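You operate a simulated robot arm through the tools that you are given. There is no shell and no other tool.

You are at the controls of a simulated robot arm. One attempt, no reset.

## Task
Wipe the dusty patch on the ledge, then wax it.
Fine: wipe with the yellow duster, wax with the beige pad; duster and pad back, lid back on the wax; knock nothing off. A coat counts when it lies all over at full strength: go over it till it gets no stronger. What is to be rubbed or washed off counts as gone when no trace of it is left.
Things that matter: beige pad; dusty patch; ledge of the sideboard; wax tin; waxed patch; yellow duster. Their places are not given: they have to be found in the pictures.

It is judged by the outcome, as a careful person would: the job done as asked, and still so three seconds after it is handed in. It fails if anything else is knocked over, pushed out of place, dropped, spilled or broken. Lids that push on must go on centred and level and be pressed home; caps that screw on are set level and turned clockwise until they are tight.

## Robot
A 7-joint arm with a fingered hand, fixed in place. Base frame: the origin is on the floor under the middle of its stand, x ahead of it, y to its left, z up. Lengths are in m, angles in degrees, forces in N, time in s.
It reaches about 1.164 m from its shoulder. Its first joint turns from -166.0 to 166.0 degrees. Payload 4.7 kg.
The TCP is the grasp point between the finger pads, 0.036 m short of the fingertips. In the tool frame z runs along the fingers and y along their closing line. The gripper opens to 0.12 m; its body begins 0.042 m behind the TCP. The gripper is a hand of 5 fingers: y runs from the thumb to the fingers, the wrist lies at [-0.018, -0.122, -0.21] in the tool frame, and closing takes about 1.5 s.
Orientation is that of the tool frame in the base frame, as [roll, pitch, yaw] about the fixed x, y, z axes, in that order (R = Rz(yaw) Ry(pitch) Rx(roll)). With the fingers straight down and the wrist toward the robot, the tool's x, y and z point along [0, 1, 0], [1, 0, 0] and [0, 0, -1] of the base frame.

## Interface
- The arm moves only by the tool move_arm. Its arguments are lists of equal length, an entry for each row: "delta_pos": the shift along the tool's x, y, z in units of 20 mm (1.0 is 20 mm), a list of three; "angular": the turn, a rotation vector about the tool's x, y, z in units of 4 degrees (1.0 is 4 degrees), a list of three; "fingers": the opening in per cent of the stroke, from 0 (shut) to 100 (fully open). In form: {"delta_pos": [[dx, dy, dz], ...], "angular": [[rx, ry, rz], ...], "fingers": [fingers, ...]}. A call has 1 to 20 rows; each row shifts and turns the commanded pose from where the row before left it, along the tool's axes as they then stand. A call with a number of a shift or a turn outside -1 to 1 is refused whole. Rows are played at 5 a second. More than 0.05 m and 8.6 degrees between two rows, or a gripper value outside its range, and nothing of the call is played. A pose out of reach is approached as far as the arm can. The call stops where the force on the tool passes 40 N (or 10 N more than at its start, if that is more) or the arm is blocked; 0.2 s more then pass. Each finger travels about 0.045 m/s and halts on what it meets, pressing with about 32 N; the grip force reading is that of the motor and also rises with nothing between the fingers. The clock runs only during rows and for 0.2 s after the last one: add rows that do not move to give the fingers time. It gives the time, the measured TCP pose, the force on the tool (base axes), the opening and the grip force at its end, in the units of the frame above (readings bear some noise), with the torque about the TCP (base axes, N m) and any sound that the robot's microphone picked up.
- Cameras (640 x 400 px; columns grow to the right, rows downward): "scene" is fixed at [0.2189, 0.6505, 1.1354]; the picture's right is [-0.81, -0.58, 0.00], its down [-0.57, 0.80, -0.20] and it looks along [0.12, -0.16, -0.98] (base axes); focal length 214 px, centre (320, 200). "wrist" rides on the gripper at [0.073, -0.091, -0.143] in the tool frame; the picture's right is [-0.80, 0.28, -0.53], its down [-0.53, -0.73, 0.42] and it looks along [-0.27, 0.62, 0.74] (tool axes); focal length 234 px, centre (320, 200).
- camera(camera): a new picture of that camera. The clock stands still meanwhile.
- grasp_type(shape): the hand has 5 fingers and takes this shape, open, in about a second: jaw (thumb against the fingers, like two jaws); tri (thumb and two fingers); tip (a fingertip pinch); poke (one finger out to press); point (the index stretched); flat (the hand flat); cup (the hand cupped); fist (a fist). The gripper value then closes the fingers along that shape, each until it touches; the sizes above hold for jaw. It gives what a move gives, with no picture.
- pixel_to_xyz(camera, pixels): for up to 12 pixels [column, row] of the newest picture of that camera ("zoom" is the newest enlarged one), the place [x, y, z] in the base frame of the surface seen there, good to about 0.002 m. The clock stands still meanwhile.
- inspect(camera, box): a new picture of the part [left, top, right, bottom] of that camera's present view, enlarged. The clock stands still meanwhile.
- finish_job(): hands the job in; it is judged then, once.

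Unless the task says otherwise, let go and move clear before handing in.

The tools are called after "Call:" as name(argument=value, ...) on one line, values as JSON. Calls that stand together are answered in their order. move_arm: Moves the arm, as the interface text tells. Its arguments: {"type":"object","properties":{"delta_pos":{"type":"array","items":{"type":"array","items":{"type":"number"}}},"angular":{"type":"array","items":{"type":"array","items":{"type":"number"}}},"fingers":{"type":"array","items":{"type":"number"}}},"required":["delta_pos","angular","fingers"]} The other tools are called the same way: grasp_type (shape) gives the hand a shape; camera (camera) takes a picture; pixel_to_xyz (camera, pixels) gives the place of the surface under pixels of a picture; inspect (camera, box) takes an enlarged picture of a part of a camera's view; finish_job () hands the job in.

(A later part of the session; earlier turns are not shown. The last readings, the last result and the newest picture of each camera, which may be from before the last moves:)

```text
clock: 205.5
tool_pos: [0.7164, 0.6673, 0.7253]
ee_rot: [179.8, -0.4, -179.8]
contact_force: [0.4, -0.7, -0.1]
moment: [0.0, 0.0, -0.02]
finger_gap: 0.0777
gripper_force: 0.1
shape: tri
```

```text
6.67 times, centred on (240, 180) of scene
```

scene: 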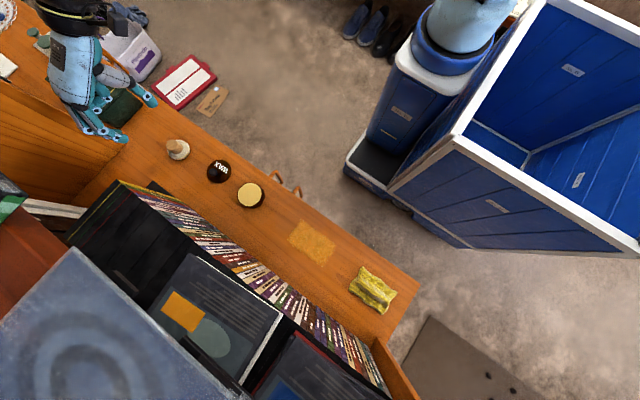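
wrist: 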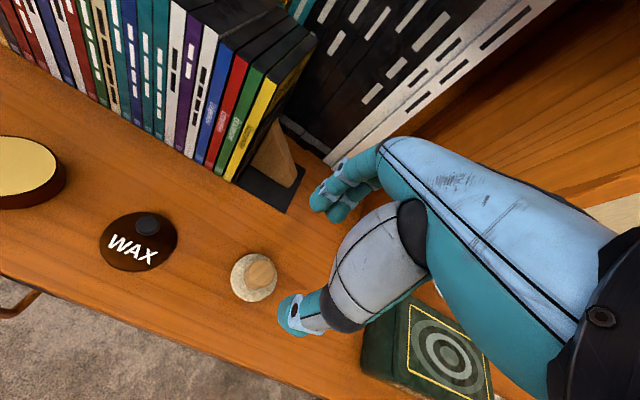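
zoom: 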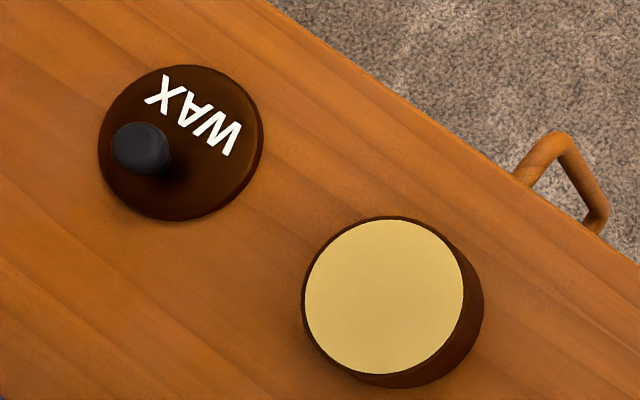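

I'll measure the knob, the lid's rim and the tin's rim on this enlarged picture.

Call:
pixel_to_xyz(camera="zoom", pixels=[[138, 147], [115, 148], [160, 140], [138, 125], [140, 165], [181, 143], [103, 150], [258, 135], [185, 70], [180, 214]])

Call:
pixel_to_xyz(camera="zoom", pixels=[[384, 296], [307, 296], [460, 290], [385, 221], [382, 370], [330, 240], [440, 350], [440, 240], [325, 345]])

```text
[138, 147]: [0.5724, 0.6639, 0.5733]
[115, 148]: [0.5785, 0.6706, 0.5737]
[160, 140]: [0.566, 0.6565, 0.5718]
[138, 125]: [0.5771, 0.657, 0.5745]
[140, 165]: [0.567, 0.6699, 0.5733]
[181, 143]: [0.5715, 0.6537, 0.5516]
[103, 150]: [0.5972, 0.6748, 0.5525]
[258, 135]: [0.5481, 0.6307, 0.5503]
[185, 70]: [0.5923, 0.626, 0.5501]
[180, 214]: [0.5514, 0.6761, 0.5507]
```

```text
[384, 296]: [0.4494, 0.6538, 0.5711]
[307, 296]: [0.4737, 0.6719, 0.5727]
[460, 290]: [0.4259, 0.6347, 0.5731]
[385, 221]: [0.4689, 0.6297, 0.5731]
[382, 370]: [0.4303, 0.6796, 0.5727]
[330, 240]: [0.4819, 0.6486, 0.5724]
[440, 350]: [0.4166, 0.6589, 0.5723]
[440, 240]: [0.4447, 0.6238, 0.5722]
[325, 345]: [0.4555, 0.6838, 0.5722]
```

The lid centre is (0.572, 0.652) with its knob at (0.572, 0.6635); the tin centre is (0.4497, 0.6538), unmoved. I'll go over the knob and start down.

Call:
move_arm(delta_pos=[[1, 0, 0], [1, 0, 0], [1, 0, 0], [1, 0, 0], [1, 0, 0], [1, 0, 0], [1, 0, 0], [0.15, -0.14, 0], [0, 0, 1], [0, 0, 1], [0, 0, 1], [0, 0, 1], [0, 0, 0]], angular=[[0, 0, 0], [0, 0, 0], [0, 0, 0], [0, 0, 0], [0, 0, 0], [0, 0, 0], [0, 0, 0], [0, 0, 0], [0, 0, 0], [0, 0, 0], [0, 0, 0], [0, 0, 0], [0, 0, 0]], fingers=[65, 65, 65, 65, 65, 65, 65, 65, 65, 65, 60, 60, 60])

Call:
camera(camera="wrist")

Call:
inspect(camera="wrist", box=[220, 180, 380, 340])

```text
clock: 208.3
tool_pos: [0.5751, 0.6677, 0.6469]
ee_rot: [179.8, -0.4, -179.9]
contact_force: [-1.1, 0.5, -0.3]
moment: [0.01, 0.0, 0.0]
finger_gap: 0.0724
gripper_force: 0.0
shape: tri
```

```text
taken
```

wrist: 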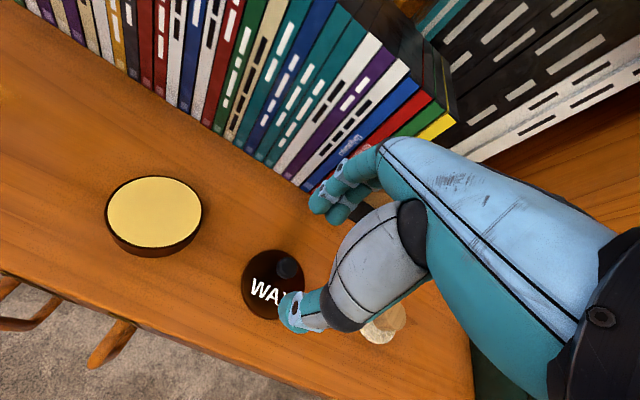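

```text
2.50 times, centred on (300, 260) of wrist
```

zoom: 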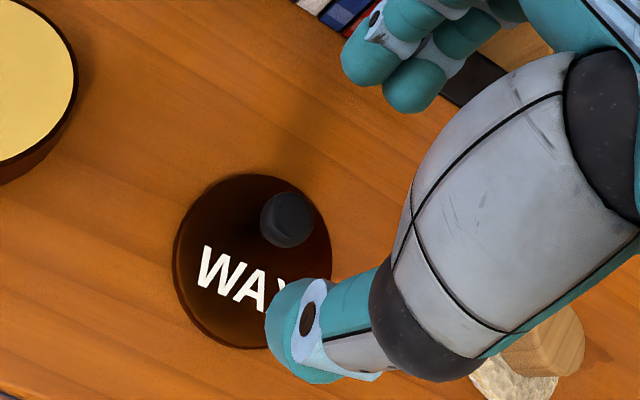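

The knob is 2 mm and 4 mm off the grip axis. Correcting by that and descending to z≈0.5885.

Call:
move_arm(delta_pos=[[0.09, -0.2, 0], [0, 0, 1], [0, 0, 1], [0, 0, 0.85], [0, 0, 0]], angular=[[0, 0, 0], [0, 0, 0], [0, 0, 0], [0, 0, 0], [0, 0, 0]], fingers=[60, 60, 60, 60, 60])

Call:
inspect(camera="wrist", box=[220, 180, 380, 340])

```text
clock: 209.5
tool_pos: [0.5706, 0.6607, 0.5896]
ee_rot: [179.8, -0.4, -179.8]
contact_force: [-0.1, -0.8, -0.2]
moment: [0.02, 0.0, 0.0]
finger_gap: 0.0722
gripper_force: 0.0
shape: tri
```

```text
2.50 times, centred on (300, 260) of wrist
```

zoom: 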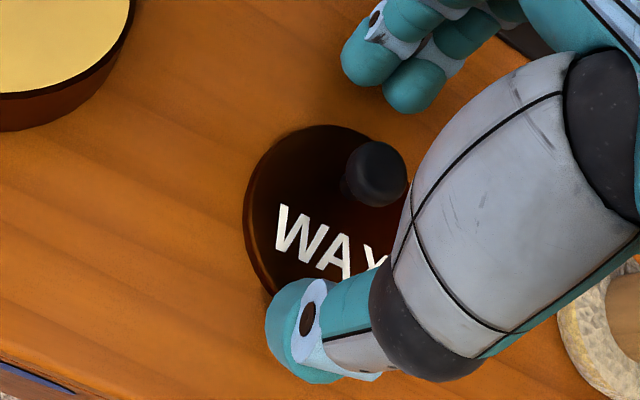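

The knob is now about 3 mm to the +x side of the grip axis compared with my first good grip; nudging by that, then closing part-way.

Call:
move_arm(delta_pos=[[-0.15, 0.02, 0], [0, 0, 0], [0, 0, 0], [0, 0, 0], [0, 0, 0]], angular=[[0, 0, 0], [0, 0, 0], [0, 0, 0], [0, 0, 0], [0, 0, 0]], fingers=[60, 50, 40, 32, 26])

Call:
inspect(camera="wrist", box=[220, 160, 380, 320])

Call:
inspect(camera="scene", box=[160, 110, 260, 200])

```text
clock: 210.7
tool_pos: [0.5734, 0.6612, 0.5898]
ee_rot: [179.8, -0.4, -180.0]
contact_force: [-0.1, 0.2, -0.4]
moment: [-0.03, -0.04, -0.02]
finger_gap: 0.0317
gripper_force: 0.2
shape: tri
```

```text
2.50 times, centred on (300, 240) of wrist
```

zoom: 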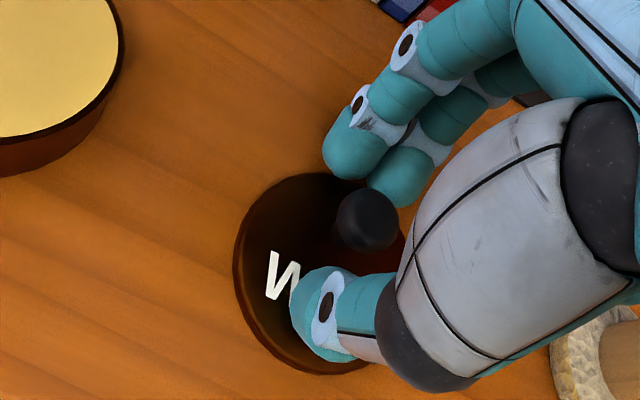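

```text
4.44 times, centred on (210, 155) of scene
```

zoom: 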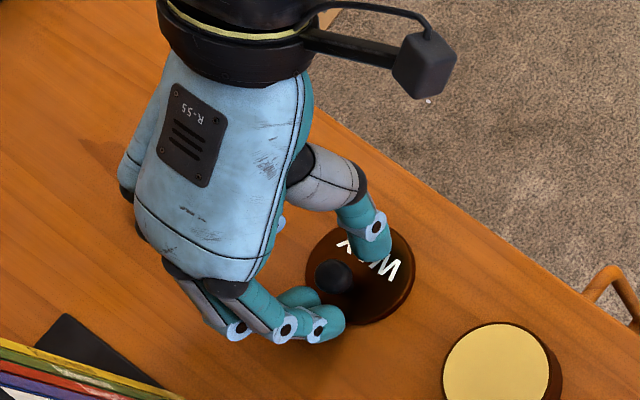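

Compared to the first grip, the knob is about 3 mm nearer the fingers. Nudging to centre it, then closing fully.

Call:
move_arm(delta_pos=[[-0.06, 0.13, 0], [0, 0, 0], [0, 0, 0], [0, 0, 0], [0, 0, 0], [0, 0, 0], [0, 0, 0], [0, 0, 0], [0, 0, 0]], angular=[[0, 0, 0], [0, 0, 0], [0, 0, 0], [0, 0, 0], [0, 0, 0], [0, 0, 0], [0, 0, 0], [0, 0, 0], [0, 0, 0]], fingers=[26, 23, 20, 17, 14, 10, 5, 0, 0])

Call:
inspect(camera="wrist", box=[220, 160, 380, 320])

Call:
inspect(camera="scene", box=[160, 110, 260, 200])

```text
clock: 212.7
tool_pos: [0.5742, 0.6643, 0.5891]
ee_rot: [179.7, -0.5, -179.9]
contact_force: [-0.1, -0.5, 1.5]
moment: [-0.04, 0.01, 0.03]
finger_gap: 0.0097
gripper_force: 31.9
shape: tri
```

```text
2.50 times, centred on (300, 240) of wrist
```

zoom: 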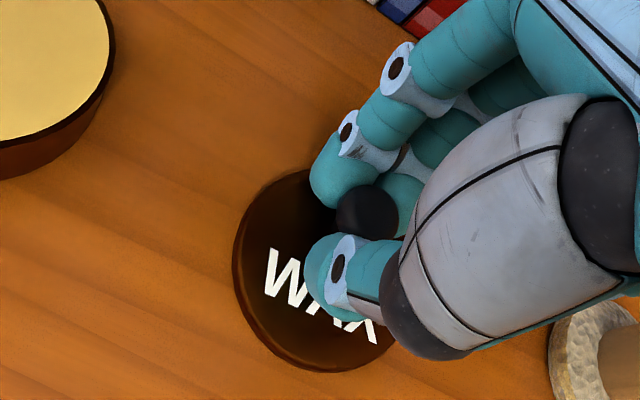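

```text
4.44 times, centred on (210, 155) of scene
```

zoom: 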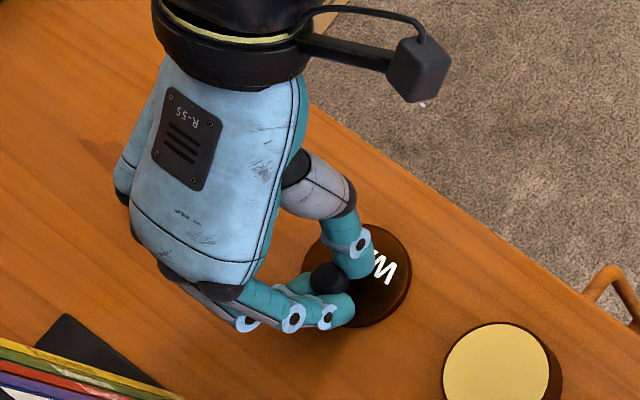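

Gripped at 32 N. I'll lift gently and check the lid stays level.

Call:
move_arm(delta_pos=[[0, 0, -0.2], [0, 0, -0.3], [0, 0, -0.5], [0, 0, -0.5], [0, 0, -0.5], [0, 0, 0]], angular=[[0, 0, 0], [0, 0, 0], [0, 0, 0], [0, 0, 0], [0, 0, 0], [0, 0, 0]], fingers=[0, 0, 0, 0, 0, 0])

Call:
camera(camera="wrist")

Call:
inspect(camera="wrist", box=[220, 160, 380, 320])

Call:
inspect(camera="scene", box=[160, 110, 260, 200])

Call:
pixel_to_xyz(camera="wrist", pixels=[[275, 255], [272, 275], [285, 298], [300, 303], [275, 240], [290, 285], [280, 265], [295, 240]])

```text
clock: 214.1
tool_pos: [0.574, 0.6639, 0.629]
ee_rot: [179.8, -0.4, 180.0]
contact_force: [1.4, 0.1, -0.4]
moment: [-0.01, -0.04, 0.0]
finger_gap: 0.0096
gripper_force: 32.2
shape: tri
```

```text
taken
```

wrist: 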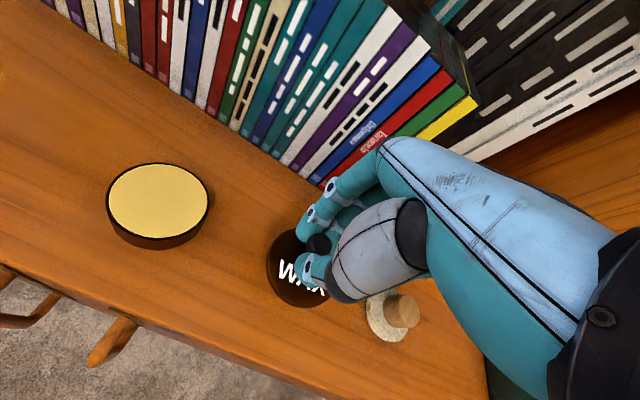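

```text
2.50 times, centred on (300, 240) of wrist
```

zoom: 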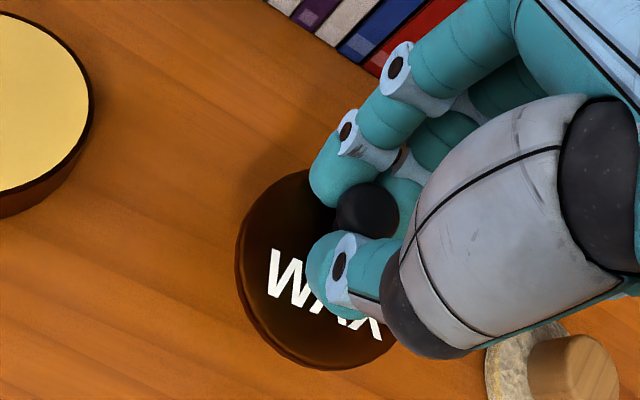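

```text
4.44 times, centred on (210, 155) of scene
```

zoom: 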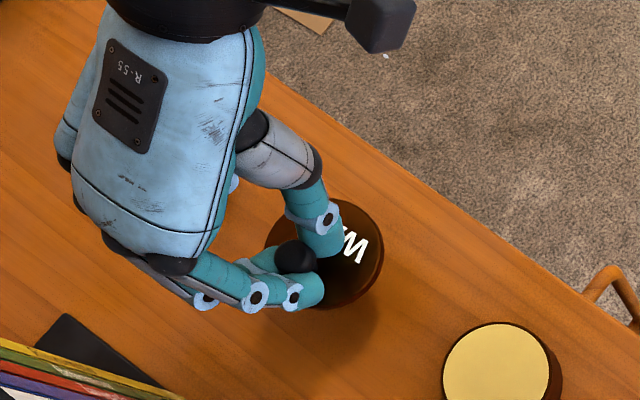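

```text
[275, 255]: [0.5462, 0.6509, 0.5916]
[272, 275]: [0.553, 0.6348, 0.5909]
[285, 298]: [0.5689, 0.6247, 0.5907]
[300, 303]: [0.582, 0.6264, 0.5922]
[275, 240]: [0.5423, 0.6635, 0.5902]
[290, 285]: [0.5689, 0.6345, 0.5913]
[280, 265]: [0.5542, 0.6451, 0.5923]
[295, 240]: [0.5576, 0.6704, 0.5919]
```

The lid is level in the hand, its top 0.038 below the TCP, so seated means TCP z≈0.616. I'll raise a bit and carry it over the tin (TCP target 0.451, 0.6656).

Call:
move_arm(delta_pos=[[0, 0, -0.8], [0, 0, -0.7], [1, 0, 0], [1, 0, 0], [1, 0, 0], [1, 0, 0], [1, 0, 0], [1, 0, 0], [0.14, 0.08, 0], [0, 0, 0.8], [0, 0, 0.4], [0, 0, 0]], angular=[[0, 0, 0], [0, 0, 0], [0, 0, 0], [0, 0, 0], [0, 0, 0], [0, 0, 0], [0, 0, 0], [0, 0, 0], [0, 0, 0], [0, 0, 0], [0, 0, 0], [0, 0, 0]], fingers=[0, 0, 0, 0, 0, 0, 0, 0, 0, 0, 0, 0])

Call:
camera(camera="wrist")

Call:
inspect(camera="wrist", box=[220, 160, 380, 320])

Call:
inspect(camera="scene", box=[210, 160, 290, 220])

```text
clock: 216.7
tool_pos: [0.4537, 0.6669, 0.6366]
ee_rot: [179.8, -0.4, -179.9]
contact_force: [-0.7, 0.4, -0.1]
moment: [-0.05, -0.06, -0.03]
finger_gap: 0.0094
gripper_force: 32.3
shape: tri
```

```text
taken
```

wrist: 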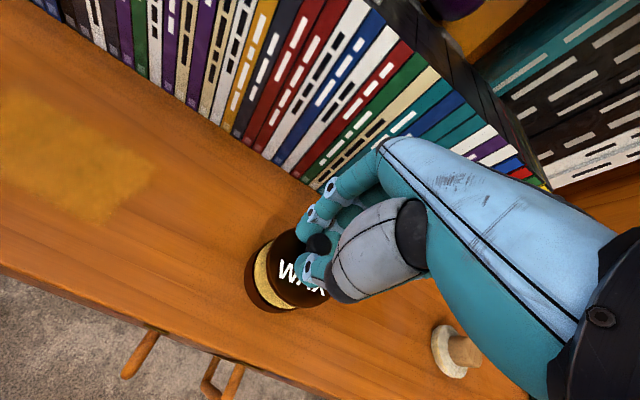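

```text
2.50 times, centred on (300, 240) of wrist
```

zoom: 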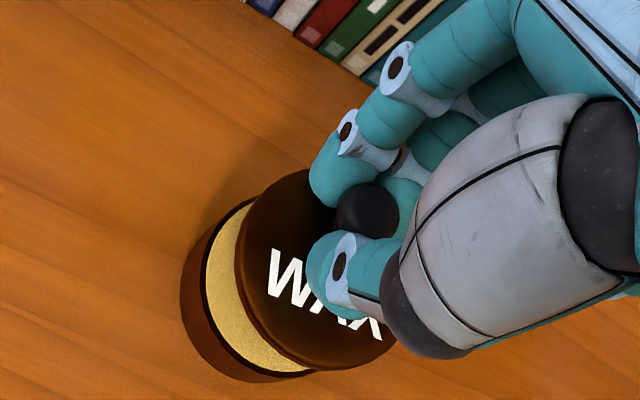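

```text
6.67 times, centred on (250, 190) of scene
```

zoom: 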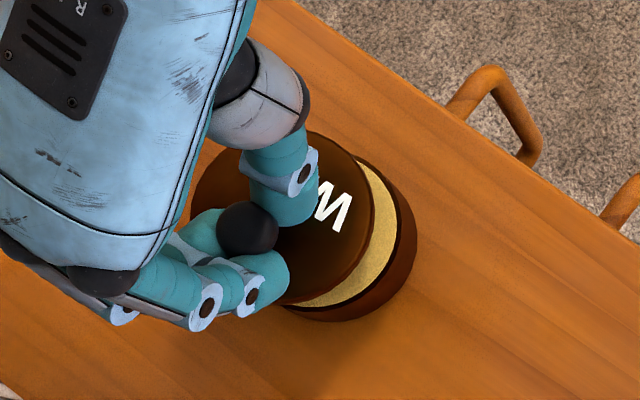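

The lid hovers over the tin but seems 2–3 mm too far in +x. I'll measure the lid rim directly.

Call:
pixel_to_xyz(camera="zoom", pixels=[[370, 208], [366, 185], [345, 152], [318, 134], [362, 235], [345, 262], [320, 285], [298, 297], [196, 195], [202, 175]])

Call:
pixel_to_xyz(camera="wrist", pixels=[[270, 258], [268, 268], [272, 280], [278, 293], [288, 302], [300, 306], [272, 245], [280, 235], [290, 229], [247, 270], [258, 300], [262, 243]])

```text
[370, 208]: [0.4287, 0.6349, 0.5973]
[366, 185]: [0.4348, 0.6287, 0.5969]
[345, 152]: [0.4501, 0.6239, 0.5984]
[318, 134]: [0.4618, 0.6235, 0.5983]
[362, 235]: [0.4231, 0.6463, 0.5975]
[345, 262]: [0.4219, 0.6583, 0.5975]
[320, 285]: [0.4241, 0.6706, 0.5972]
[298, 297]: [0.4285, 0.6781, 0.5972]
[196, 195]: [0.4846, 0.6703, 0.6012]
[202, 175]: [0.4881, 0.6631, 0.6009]
```

```text
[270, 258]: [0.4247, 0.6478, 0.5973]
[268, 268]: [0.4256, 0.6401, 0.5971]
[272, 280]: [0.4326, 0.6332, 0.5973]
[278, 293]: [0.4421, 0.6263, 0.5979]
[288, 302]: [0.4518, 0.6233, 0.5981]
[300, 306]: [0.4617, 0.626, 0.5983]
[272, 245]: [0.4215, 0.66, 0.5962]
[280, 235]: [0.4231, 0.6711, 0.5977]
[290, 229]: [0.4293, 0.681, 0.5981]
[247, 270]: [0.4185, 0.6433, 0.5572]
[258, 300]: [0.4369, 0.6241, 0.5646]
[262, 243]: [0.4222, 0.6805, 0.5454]
```

The measured rim shows the lid centre at about (0.455, 0.656), 5 mm past the tin centre, and tilted about 3° (the +x side high). I'll level it with a small turn about the tool's y and correct the position.

Call:
move_arm(delta_pos=[[0, 0, 0], [0.12, -0.12, 0], [0, 0, 0]], angular=[[0, 0.75, 0], [0, 0, 0], [0, 0, 0]], fingers=[0, 0, 0])

Call:
camera(camera="wrist")

Call:
inspect(camera="scene", box=[210, 160, 290, 220])

```text
clock: 217.5
tool_pos: [0.4517, 0.6632, 0.6377]
ee_rot: [179.8, -3.3, -179.8]
contact_force: [0.6, -0.4, 0.1]
moment: [0.0, 0.0, -0.02]
finger_gap: 0.0095
gripper_force: 31.7
shape: tri
```

```text
taken
```

wrist: 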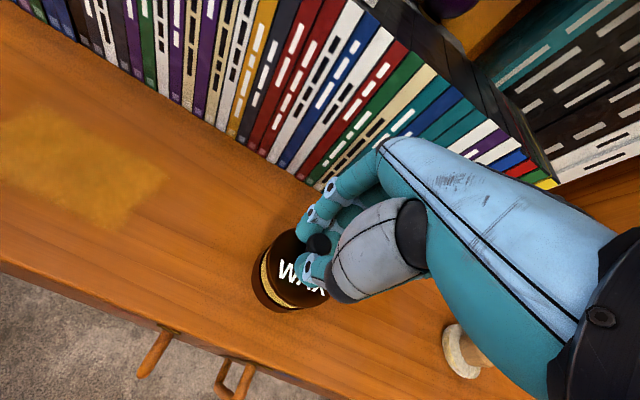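

```text
6.67 times, centred on (250, 190) of scene
```

zoom: 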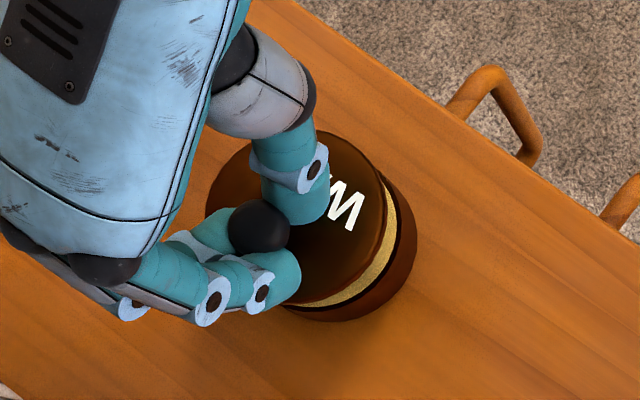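

Call:
pixel_to_xyz(camera="zoom", pixels=[[382, 210], [377, 185], [360, 158], [335, 137], [375, 240], [355, 268], [330, 290], [312, 300], [211, 195], [218, 178], [226, 165]])

Call:
pixel_to_xyz(camera="wrist", pixels=[[271, 258], [270, 268], [273, 280], [280, 294], [290, 302], [302, 306], [273, 245], [281, 235], [291, 230], [285, 262], [255, 285]])

```text
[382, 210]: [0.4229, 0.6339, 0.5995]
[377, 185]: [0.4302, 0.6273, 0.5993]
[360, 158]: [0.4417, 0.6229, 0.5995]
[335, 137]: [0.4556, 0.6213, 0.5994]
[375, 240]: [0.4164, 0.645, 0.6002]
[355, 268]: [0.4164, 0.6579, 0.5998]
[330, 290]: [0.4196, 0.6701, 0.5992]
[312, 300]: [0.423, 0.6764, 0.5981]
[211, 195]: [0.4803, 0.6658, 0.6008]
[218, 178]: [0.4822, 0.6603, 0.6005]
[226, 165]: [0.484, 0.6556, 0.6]
```

```text
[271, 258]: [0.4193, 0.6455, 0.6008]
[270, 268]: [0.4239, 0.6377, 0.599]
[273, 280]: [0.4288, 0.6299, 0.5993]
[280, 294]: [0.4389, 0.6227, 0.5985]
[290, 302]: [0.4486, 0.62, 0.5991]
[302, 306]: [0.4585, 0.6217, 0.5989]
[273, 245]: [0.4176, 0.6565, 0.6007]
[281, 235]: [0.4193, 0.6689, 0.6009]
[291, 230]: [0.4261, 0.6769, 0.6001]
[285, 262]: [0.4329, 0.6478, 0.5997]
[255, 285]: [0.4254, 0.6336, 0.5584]
```

The lid is now level (rim z all ≈0.5995) and centred at (0.450, 0.6535), matching the tin centre (0.4497, 0.6538). Lowering to just above the tin.

Call:
move_arm(delta_pos=[[-0.03, 0, 0.4], [-0.02, 0, 0.3], [0, 0, 0.15], [0, 0, 0]], angular=[[0, 0, 0], [0, 0, 0], [0, 0, 0], [0, 0, 0]], fingers=[0, 0, 0, 0])

Call:
camera(camera="wrist")

Call:
inspect(camera="wrist", box=[220, 180, 350, 320])

Call:
inspect(camera="scene", box=[210, 160, 290, 220])

```text
clock: 218.5
tool_pos: [0.4514, 0.6641, 0.6202]
ee_rot: [179.8, -3.5, 180.0]
contact_force: [0.5, 0.6, -0.7]
moment: [-0.03, 0.0, -0.01]
finger_gap: 0.0097
gripper_force: 32.2
shape: tri
```

```text
taken
```

wrist: 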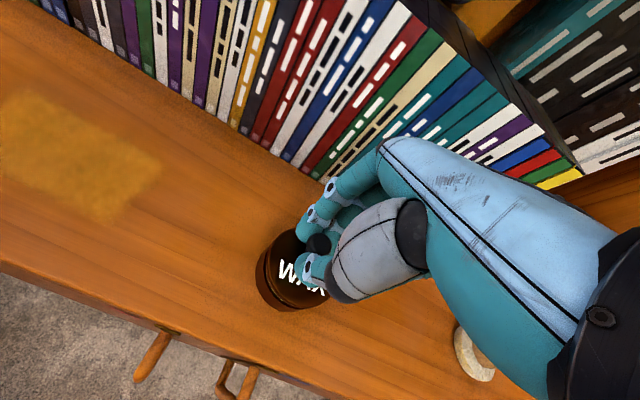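

```text
2.86 times, centred on (285, 250) of wrist
```

zoom: 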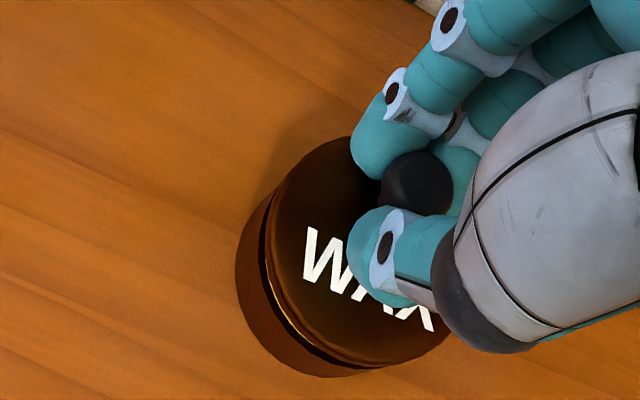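

```text
6.67 times, centred on (250, 190) of scene
```

zoom: 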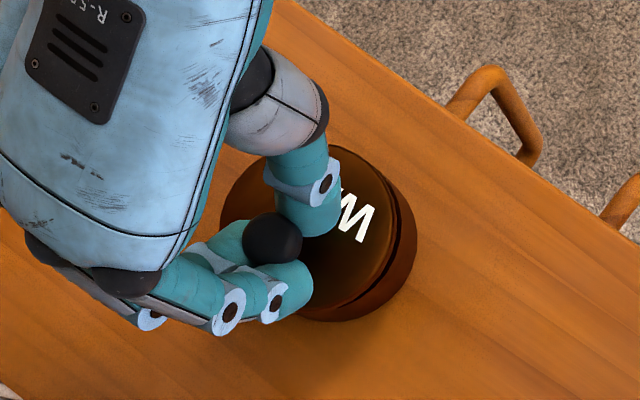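

The lid is just above the tin. One more measurement of its centre before the final touch.

Call:
pixel_to_xyz(camera="zoom", pixels=[[394, 225], [391, 200], [378, 175], [355, 154], [385, 255], [365, 282], [340, 300], [322, 308], [226, 200], [235, 180], [246, 166]])

Call:
pixel_to_xyz(camera="wrist", pixels=[[269, 258], [267, 268], [270, 280], [278, 293], [288, 302], [300, 306], [271, 245], [280, 235], [291, 230]])

```text
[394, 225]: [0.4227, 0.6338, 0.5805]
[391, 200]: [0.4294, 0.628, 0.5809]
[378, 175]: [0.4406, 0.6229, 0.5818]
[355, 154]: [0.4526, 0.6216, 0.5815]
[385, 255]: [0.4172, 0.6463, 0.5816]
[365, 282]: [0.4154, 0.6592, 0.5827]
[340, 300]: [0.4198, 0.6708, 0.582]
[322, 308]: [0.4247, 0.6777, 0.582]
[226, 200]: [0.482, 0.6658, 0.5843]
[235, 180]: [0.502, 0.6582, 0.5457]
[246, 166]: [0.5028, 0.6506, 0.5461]
```

```text
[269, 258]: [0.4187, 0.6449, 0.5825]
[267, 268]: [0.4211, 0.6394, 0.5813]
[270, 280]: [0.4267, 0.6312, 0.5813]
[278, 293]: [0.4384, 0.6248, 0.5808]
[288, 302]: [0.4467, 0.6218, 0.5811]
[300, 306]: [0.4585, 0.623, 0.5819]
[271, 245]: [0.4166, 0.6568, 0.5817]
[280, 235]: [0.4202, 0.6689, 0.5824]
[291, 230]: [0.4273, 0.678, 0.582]
```

Centred within a millimetre and level at z 0.5815 (seated is 0.578). Pressing it down in small steps.

Call:
move_arm(delta_pos=[[0, 0, 0.1], [0, 0, 0.1], [0, 0, 0.1], [0, 0, 0]], angular=[[0, 0, 0], [0, 0, 0], [0, 0, 0], [0, 0, 0]], fingers=[0, 0, 0, 0])

Call:
camera(camera="wrist")

Call:
inspect(camera="wrist", box=[220, 180, 350, 320])

Call:
inspect(camera="scene", box=[210, 160, 290, 220])

```text
clock: 219.5
tool_pos: [0.4513, 0.6636, 0.6147]
ee_rot: [179.8, -3.3, -180.0]
contact_force: [0.6, -1.9, 5.9]
moment: [-0.18, 0.06, 0.03]
finger_gap: 0.0094
gripper_force: 31.8
shape: tri
```

```text
taken
```

wrist: 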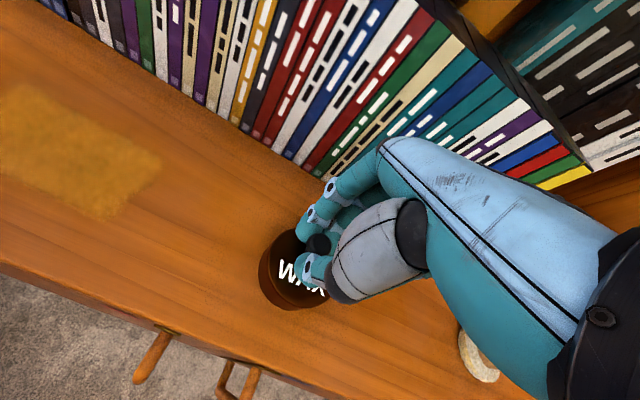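

```text
2.86 times, centred on (285, 250) of wrist
```

zoom: 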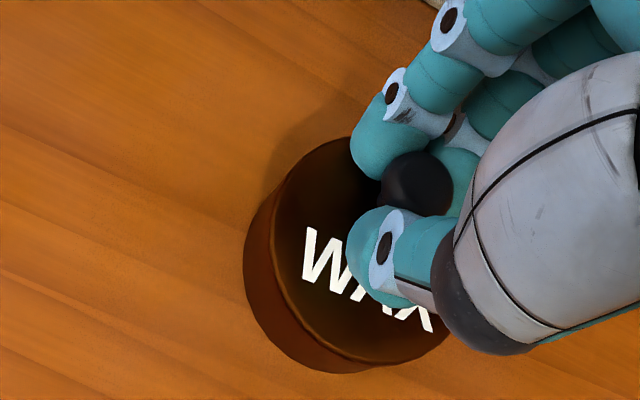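

```text
6.67 times, centred on (250, 190) of scene
```

zoom: 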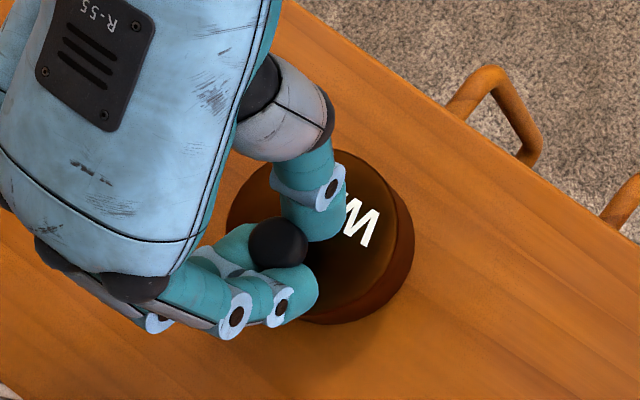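

The lid sits on the tin with no gap visible. I'll press harder in steps, listening for the snap.

Call:
move_arm(delta_pos=[[0, 0, 0.08], [0, 0, 0.08], [0, 0, 0]], angular=[[0, 0, 0], [0, 0, 0], [0, 0, 0]], fingers=[0, 0, 0])

```text
clock: 220.3
tool_pos: [0.4518, 0.6642, 0.6141]
ee_rot: [179.5, -3.3, -180.0]
contact_force: [-1.6, -5.9, 29.5]
moment: [-0.58, 0.28, 0.05]
finger_gap: 0.0101
gripper_force: 31.6
shape: tri
```

Pressing at 29.5 N with no snap sound. I'll check the lid's height all round.

Call:
camera(camera="wrist")

Call:
pixel_to_xyz(camera="wrist", pixels=[[272, 258], [271, 268], [274, 280], [282, 292], [290, 299], [302, 304], [275, 245], [283, 237], [293, 231], [285, 262], [300, 290]])

Call:
inspect(camera="wrist", box=[250, 220, 330, 320])

Call:
inspect(camera="scene", box=[228, 170, 278, 210])

```text
taken
```

wrist: 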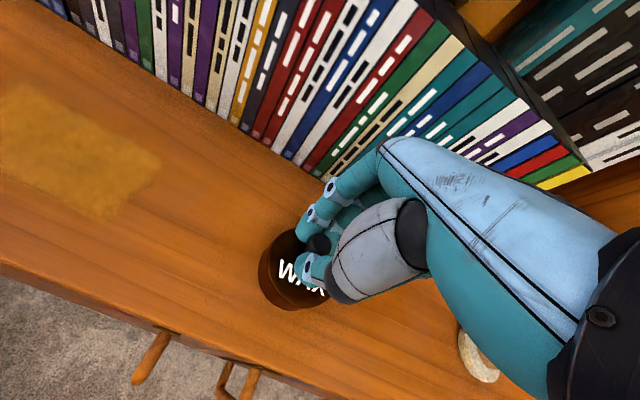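

```text
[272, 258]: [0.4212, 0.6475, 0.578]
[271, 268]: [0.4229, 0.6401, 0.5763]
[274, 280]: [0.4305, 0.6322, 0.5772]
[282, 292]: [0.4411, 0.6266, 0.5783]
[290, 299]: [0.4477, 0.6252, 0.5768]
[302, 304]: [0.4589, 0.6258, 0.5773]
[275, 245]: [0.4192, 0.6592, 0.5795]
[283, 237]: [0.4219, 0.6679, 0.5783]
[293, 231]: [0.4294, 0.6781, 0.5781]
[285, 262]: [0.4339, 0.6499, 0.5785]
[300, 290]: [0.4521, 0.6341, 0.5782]
```

```text
4.00 times, centred on (290, 270) of wrist
```

zoom: 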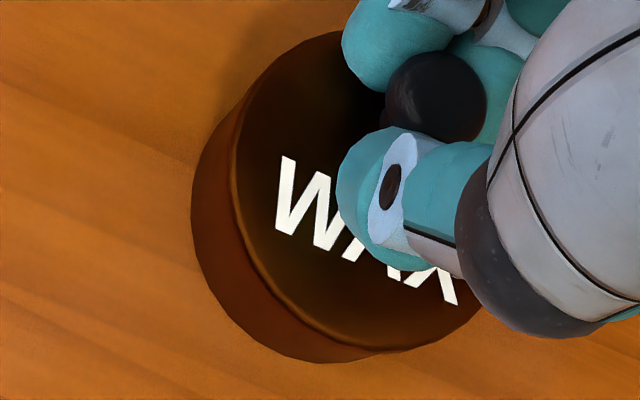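

```text
10.00 times, centred on (253, 190) of scene
```

zoom: 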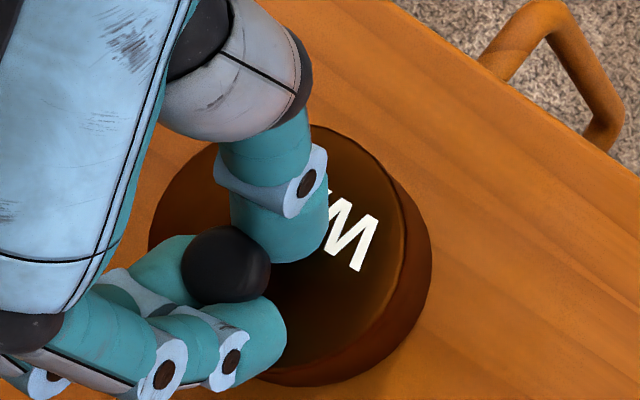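

The lid top is at z≈0.578 all round, the same as originally. I'll press a bit harder once, to be sure it's home.

Call:
move_arm(delta_pos=[[0, 0, 0.05], [0, 0, 0]], angular=[[0, 0, 0], [0, 0, 0]], fingers=[0, 0])

```text
clock: 220.7
tool_pos: [0.4512, 0.6651, 0.6135]
ee_rot: [179.4, -3.3, 180.0]
contact_force: [0.5, -0.6, 5.7]
moment: [-0.18, 0.1, 0.02]
finger_gap: 0.0096
gripper_force: 32.2
shape: tri
stopped in row 2: the force on the tool passed its limit at 42 N (the readings are from after the stop); the commanded pose is now the measured one
```

It took 42 N without moving further. I'll release the knob slowly and inspect the lid.

Call:
move_arm(delta_pos=[[0, 0, 0], [0, 0, 0], [0, 0, 0], [0, 0, 0], [0, 0, 0], [0, 0, 0], [0, 0, 0]], angular=[[0, 0, 0], [0, 0, 0], [0, 0, 0], [0, 0, 0], [0, 0, 0], [0, 0, 0], [0, 0, 0]], fingers=[8, 16, 24, 32, 42, 52, 60])

Call:
camera(camera="wrist")

Call:
inspect(camera="wrist", box=[240, 200, 340, 320])

Call:
inspect(camera="scene", box=[228, 170, 278, 210])

```text
clock: 222.3
tool_pos: [0.4523, 0.6658, 0.6146]
ee_rot: [179.3, -3.3, -179.9]
contact_force: [0.0, 5.3, 12.1]
moment: [-0.34, 0.02, 0.0]
finger_gap: 0.0661
gripper_force: 0.1
shape: tri
```

```text
taken
```

wrist: 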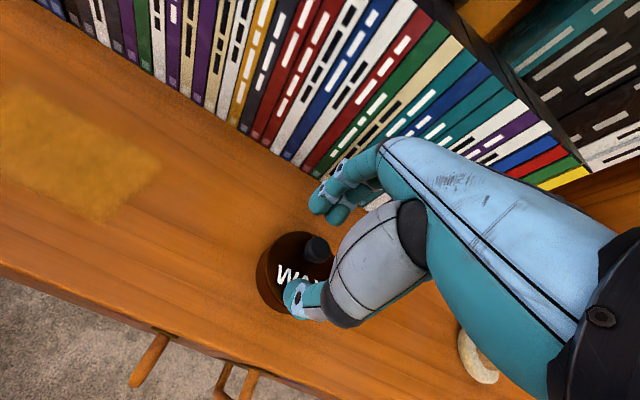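

```text
3.33 times, centred on (290, 260) of wrist
```

zoom: 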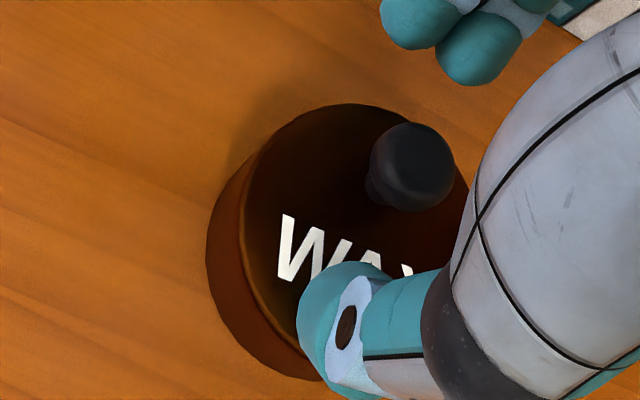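

```text
10.00 times, centred on (253, 190) of scene
```

zoom: 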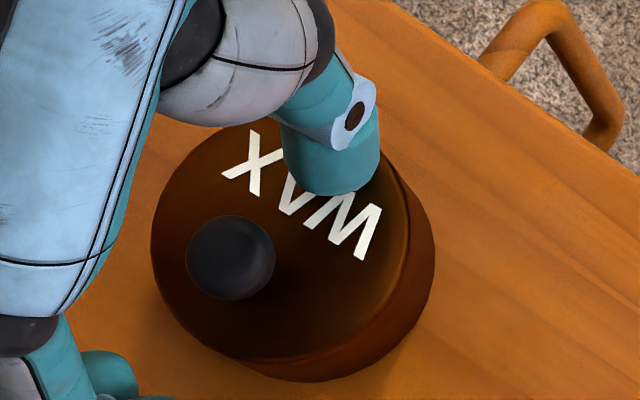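

The lid is released; the thumb tip rests on it at 12 N, so I'll rise straight up off it.

Call:
move_arm(delta_pos=[[0, 0, -0.2], [0, 0, -0.4], [0, 0, -0.8], [0, 0, -1], [0, 0, -1], [0, 0, -1], [0, 0, 0]], angular=[[0, 0, 0], [0, 0, 0], [0, 0, 0], [0, 0, 0], [0, 0, 0], [0, -0.7, 0], [0, 0, 0]], fingers=[62, 64, 66, 66, 66, 66, 66])

Call:
camera(camera="wrist")

Call:
inspect(camera="scene", box=[228, 170, 278, 210])

Call:
inspect(camera="wrist", box=[230, 210, 320, 310])

```text
clock: 223.9
tool_pos: [0.4565, 0.6631, 0.7009]
ee_rot: [179.5, -0.5, -179.9]
contact_force: [-0.2, 0.0, -0.4]
moment: [0.0, 0.0, 0.01]
finger_gap: 0.079
gripper_force: 0.0
shape: tri
heard: snap
```

```text
taken
```

wrist: 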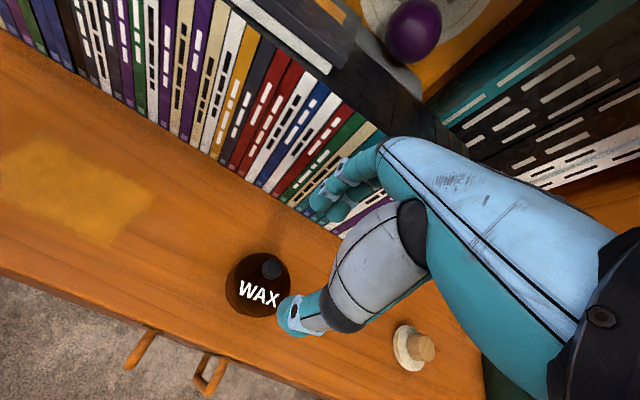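

```text
10.00 times, centred on (253, 190) of scene
```

zoom: 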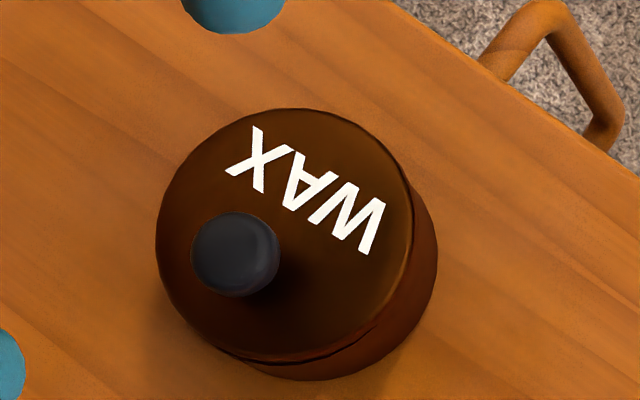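

```text
4.00 times, centred on (275, 260) of wrist
```

zoom: 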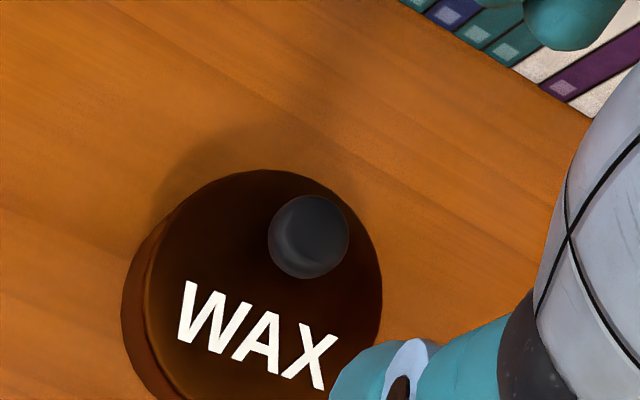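

I heard a snap as I rose, and a thin dark gap shows at the lid's lower edge at scene zoom (280,357). I'll measure the lid's height all round.

Call:
camera(camera="scene")

Call:
inspect(camera="scene", box=[228, 170, 278, 210])

Call:
pixel_to_xyz(camera="zoom", pixels=[[165, 220], [180, 290], [230, 340], [290, 350], [350, 330], [395, 270], [405, 215], [380, 155], [320, 118], [250, 115], [200, 145], [285, 230]])

Call:
pixel_to_xyz(camera="wrist", pixels=[[235, 275], [232, 290], [240, 305], [252, 312], [265, 310], [276, 300], [288, 280], [285, 265], [270, 256], [255, 256], [243, 263], [258, 280]])

```text
taken
```

scene: 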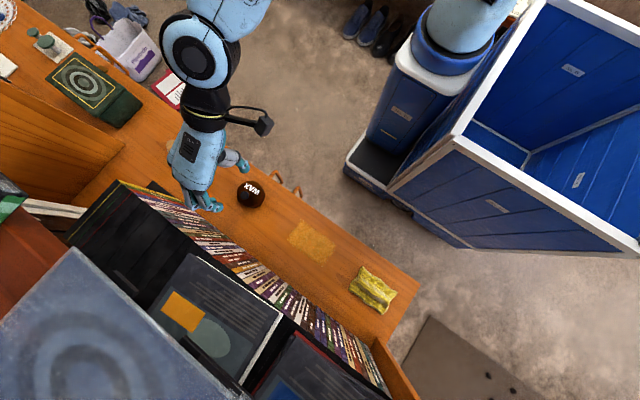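

```text
10.00 times, centred on (253, 190) of scene
```

zoom: 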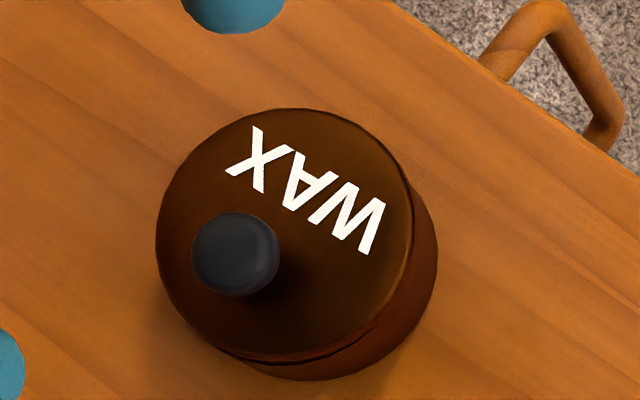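

```text
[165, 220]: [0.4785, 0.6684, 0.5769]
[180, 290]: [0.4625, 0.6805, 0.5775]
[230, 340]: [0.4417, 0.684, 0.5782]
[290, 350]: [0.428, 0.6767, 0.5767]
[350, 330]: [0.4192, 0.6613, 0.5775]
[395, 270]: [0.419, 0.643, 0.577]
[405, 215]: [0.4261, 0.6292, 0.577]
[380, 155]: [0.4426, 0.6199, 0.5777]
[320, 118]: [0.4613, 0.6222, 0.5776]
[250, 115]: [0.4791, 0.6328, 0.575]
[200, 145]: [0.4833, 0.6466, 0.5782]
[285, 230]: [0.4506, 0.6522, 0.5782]
```

```text
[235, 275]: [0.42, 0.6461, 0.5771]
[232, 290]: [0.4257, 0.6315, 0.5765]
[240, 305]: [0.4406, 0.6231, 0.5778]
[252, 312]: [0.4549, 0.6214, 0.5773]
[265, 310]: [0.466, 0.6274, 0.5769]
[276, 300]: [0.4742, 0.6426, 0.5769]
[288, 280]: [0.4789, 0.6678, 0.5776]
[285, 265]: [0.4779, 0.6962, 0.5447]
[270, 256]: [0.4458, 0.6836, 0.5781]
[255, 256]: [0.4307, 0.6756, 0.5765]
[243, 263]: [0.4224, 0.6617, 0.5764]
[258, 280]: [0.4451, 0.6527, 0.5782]
```

The lid is level to within a millimetre at z≈0.577. I'll take a closer look at the dark line along its rear edge.

Call:
inspect(camera="scene", box=[236, 190, 268, 210])

Call:
inspect(camera="wrist", box=[220, 245, 300, 325])

```text
16.00 times, centred on (252, 200) of scene
```

zoom: 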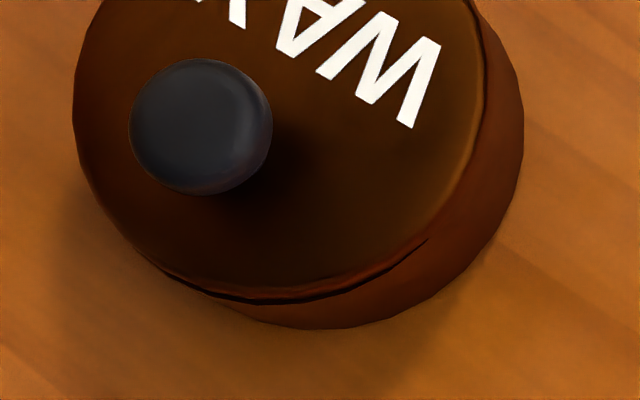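

```text
5.00 times, centred on (260, 285) of wrist
```

zoom: 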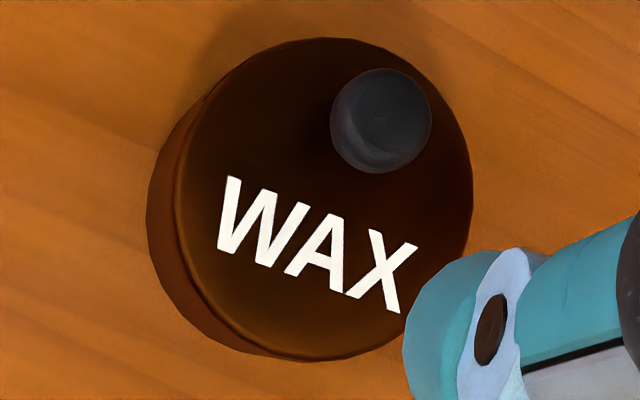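

There is a thin gap at the rear edge, so the lid isn't fully home at the back. I'll rise a little, change to the poke shape, and find where the pressing fingertip is.

Call:
move_arm(delta_pos=[[0, 0, -1], [0, 0, -1], [0, 0, -0.5], [0, 0, 0]], angular=[[0, 0, 0], [0, 0, 0], [0, 0, 0], [0, 0, 0]], fingers=[66, 66, 66, 66])

Call:
grasp_type(shape="poke")

Call:
camera(camera="wrist")

Call:
camera(camera="scene")

Call:
inspect(camera="scene", box=[150, 110, 290, 220])

```text
clock: 224.9
tool_pos: [0.4576, 0.6643, 0.7494]
ee_rot: [179.5, -0.5, 179.9]
contact_force: [0.2, 0.7, 0.3]
moment: [-0.01, 0.02, -0.02]
finger_gap: 0.0789
gripper_force: 0.1
shape: tri
```

```text
clock: 225.8
tool_pos: [0.4587, 0.664, 0.748]
ee_rot: [179.5, -0.4, 180.0]
contact_force: [-0.6, 0.6, 0.3]
moment: [-0.01, -0.03, 0.02]
finger_gap: 0.0001
gripper_force: 0.1
shape: poke
```

```text
taken
```

wrist: 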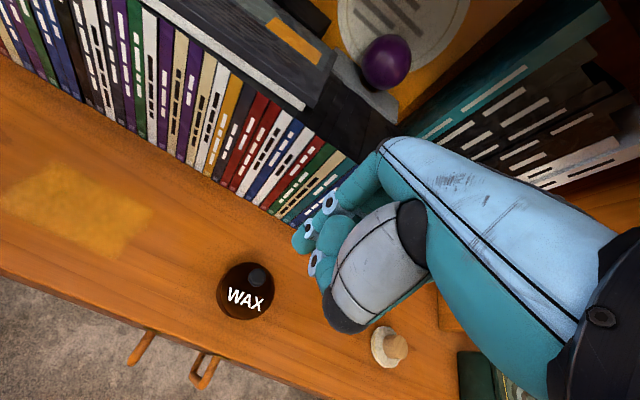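

```text
taken
```

scene: 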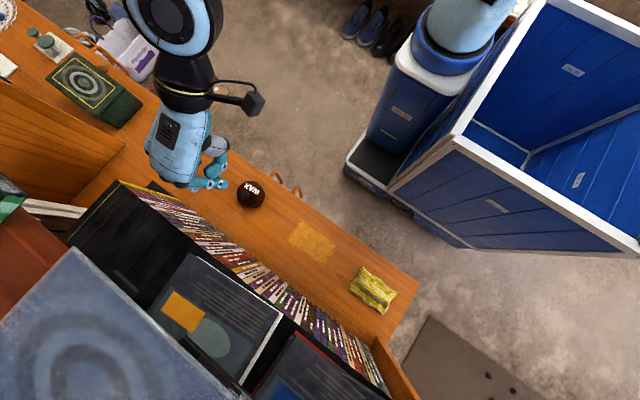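

```text
3.64 times, centred on (220, 165) of scene
```

zoom: 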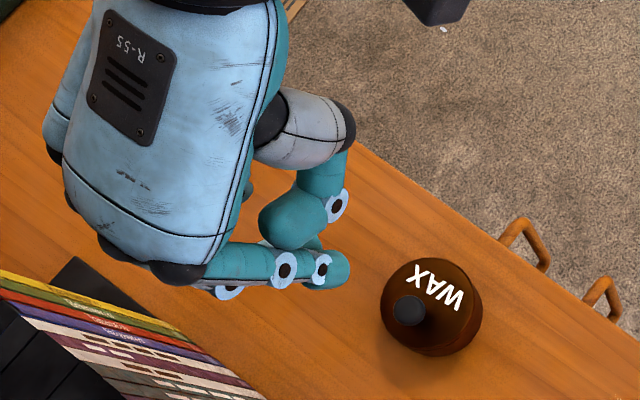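

In poke shape the index reaches out, backed by the thumb. I'll locate its tip.

Call:
inspect(camera="wrist", box=[270, 180, 370, 290])

Call:
pixel_to_xyz(camera="wrist", pixels=[[295, 240], [299, 247], [302, 236], [308, 248], [313, 256], [312, 265], [318, 275], [322, 268], [325, 240], [320, 232]])

Call:
pixel_to_xyz(camera="scene", pixels=[[224, 184], [226, 186], [221, 184], [222, 188], [215, 180], [222, 176], [212, 170]])

```text
3.64 times, centred on (320, 235) of wrist
```

zoom: 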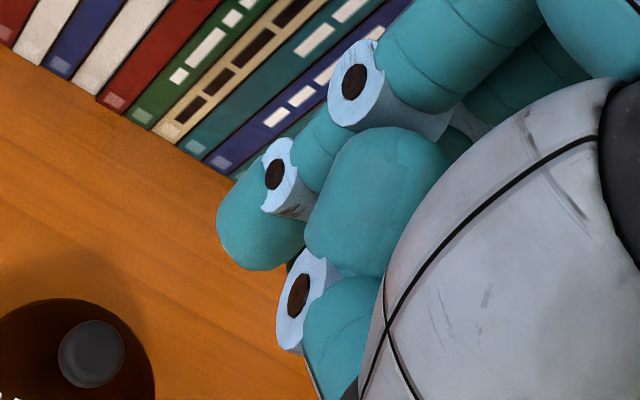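

```text
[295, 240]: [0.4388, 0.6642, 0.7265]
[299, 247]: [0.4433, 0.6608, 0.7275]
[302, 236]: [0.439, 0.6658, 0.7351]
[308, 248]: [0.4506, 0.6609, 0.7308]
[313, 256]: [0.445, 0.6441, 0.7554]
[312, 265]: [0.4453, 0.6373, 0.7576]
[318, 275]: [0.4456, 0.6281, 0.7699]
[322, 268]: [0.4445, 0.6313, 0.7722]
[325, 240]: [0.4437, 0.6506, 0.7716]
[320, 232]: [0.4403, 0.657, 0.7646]
```

```text
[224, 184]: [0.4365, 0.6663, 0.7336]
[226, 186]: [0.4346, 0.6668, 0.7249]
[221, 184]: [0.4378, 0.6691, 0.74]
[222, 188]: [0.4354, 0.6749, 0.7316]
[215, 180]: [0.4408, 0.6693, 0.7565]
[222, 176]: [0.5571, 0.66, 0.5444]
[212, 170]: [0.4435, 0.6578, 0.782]
```

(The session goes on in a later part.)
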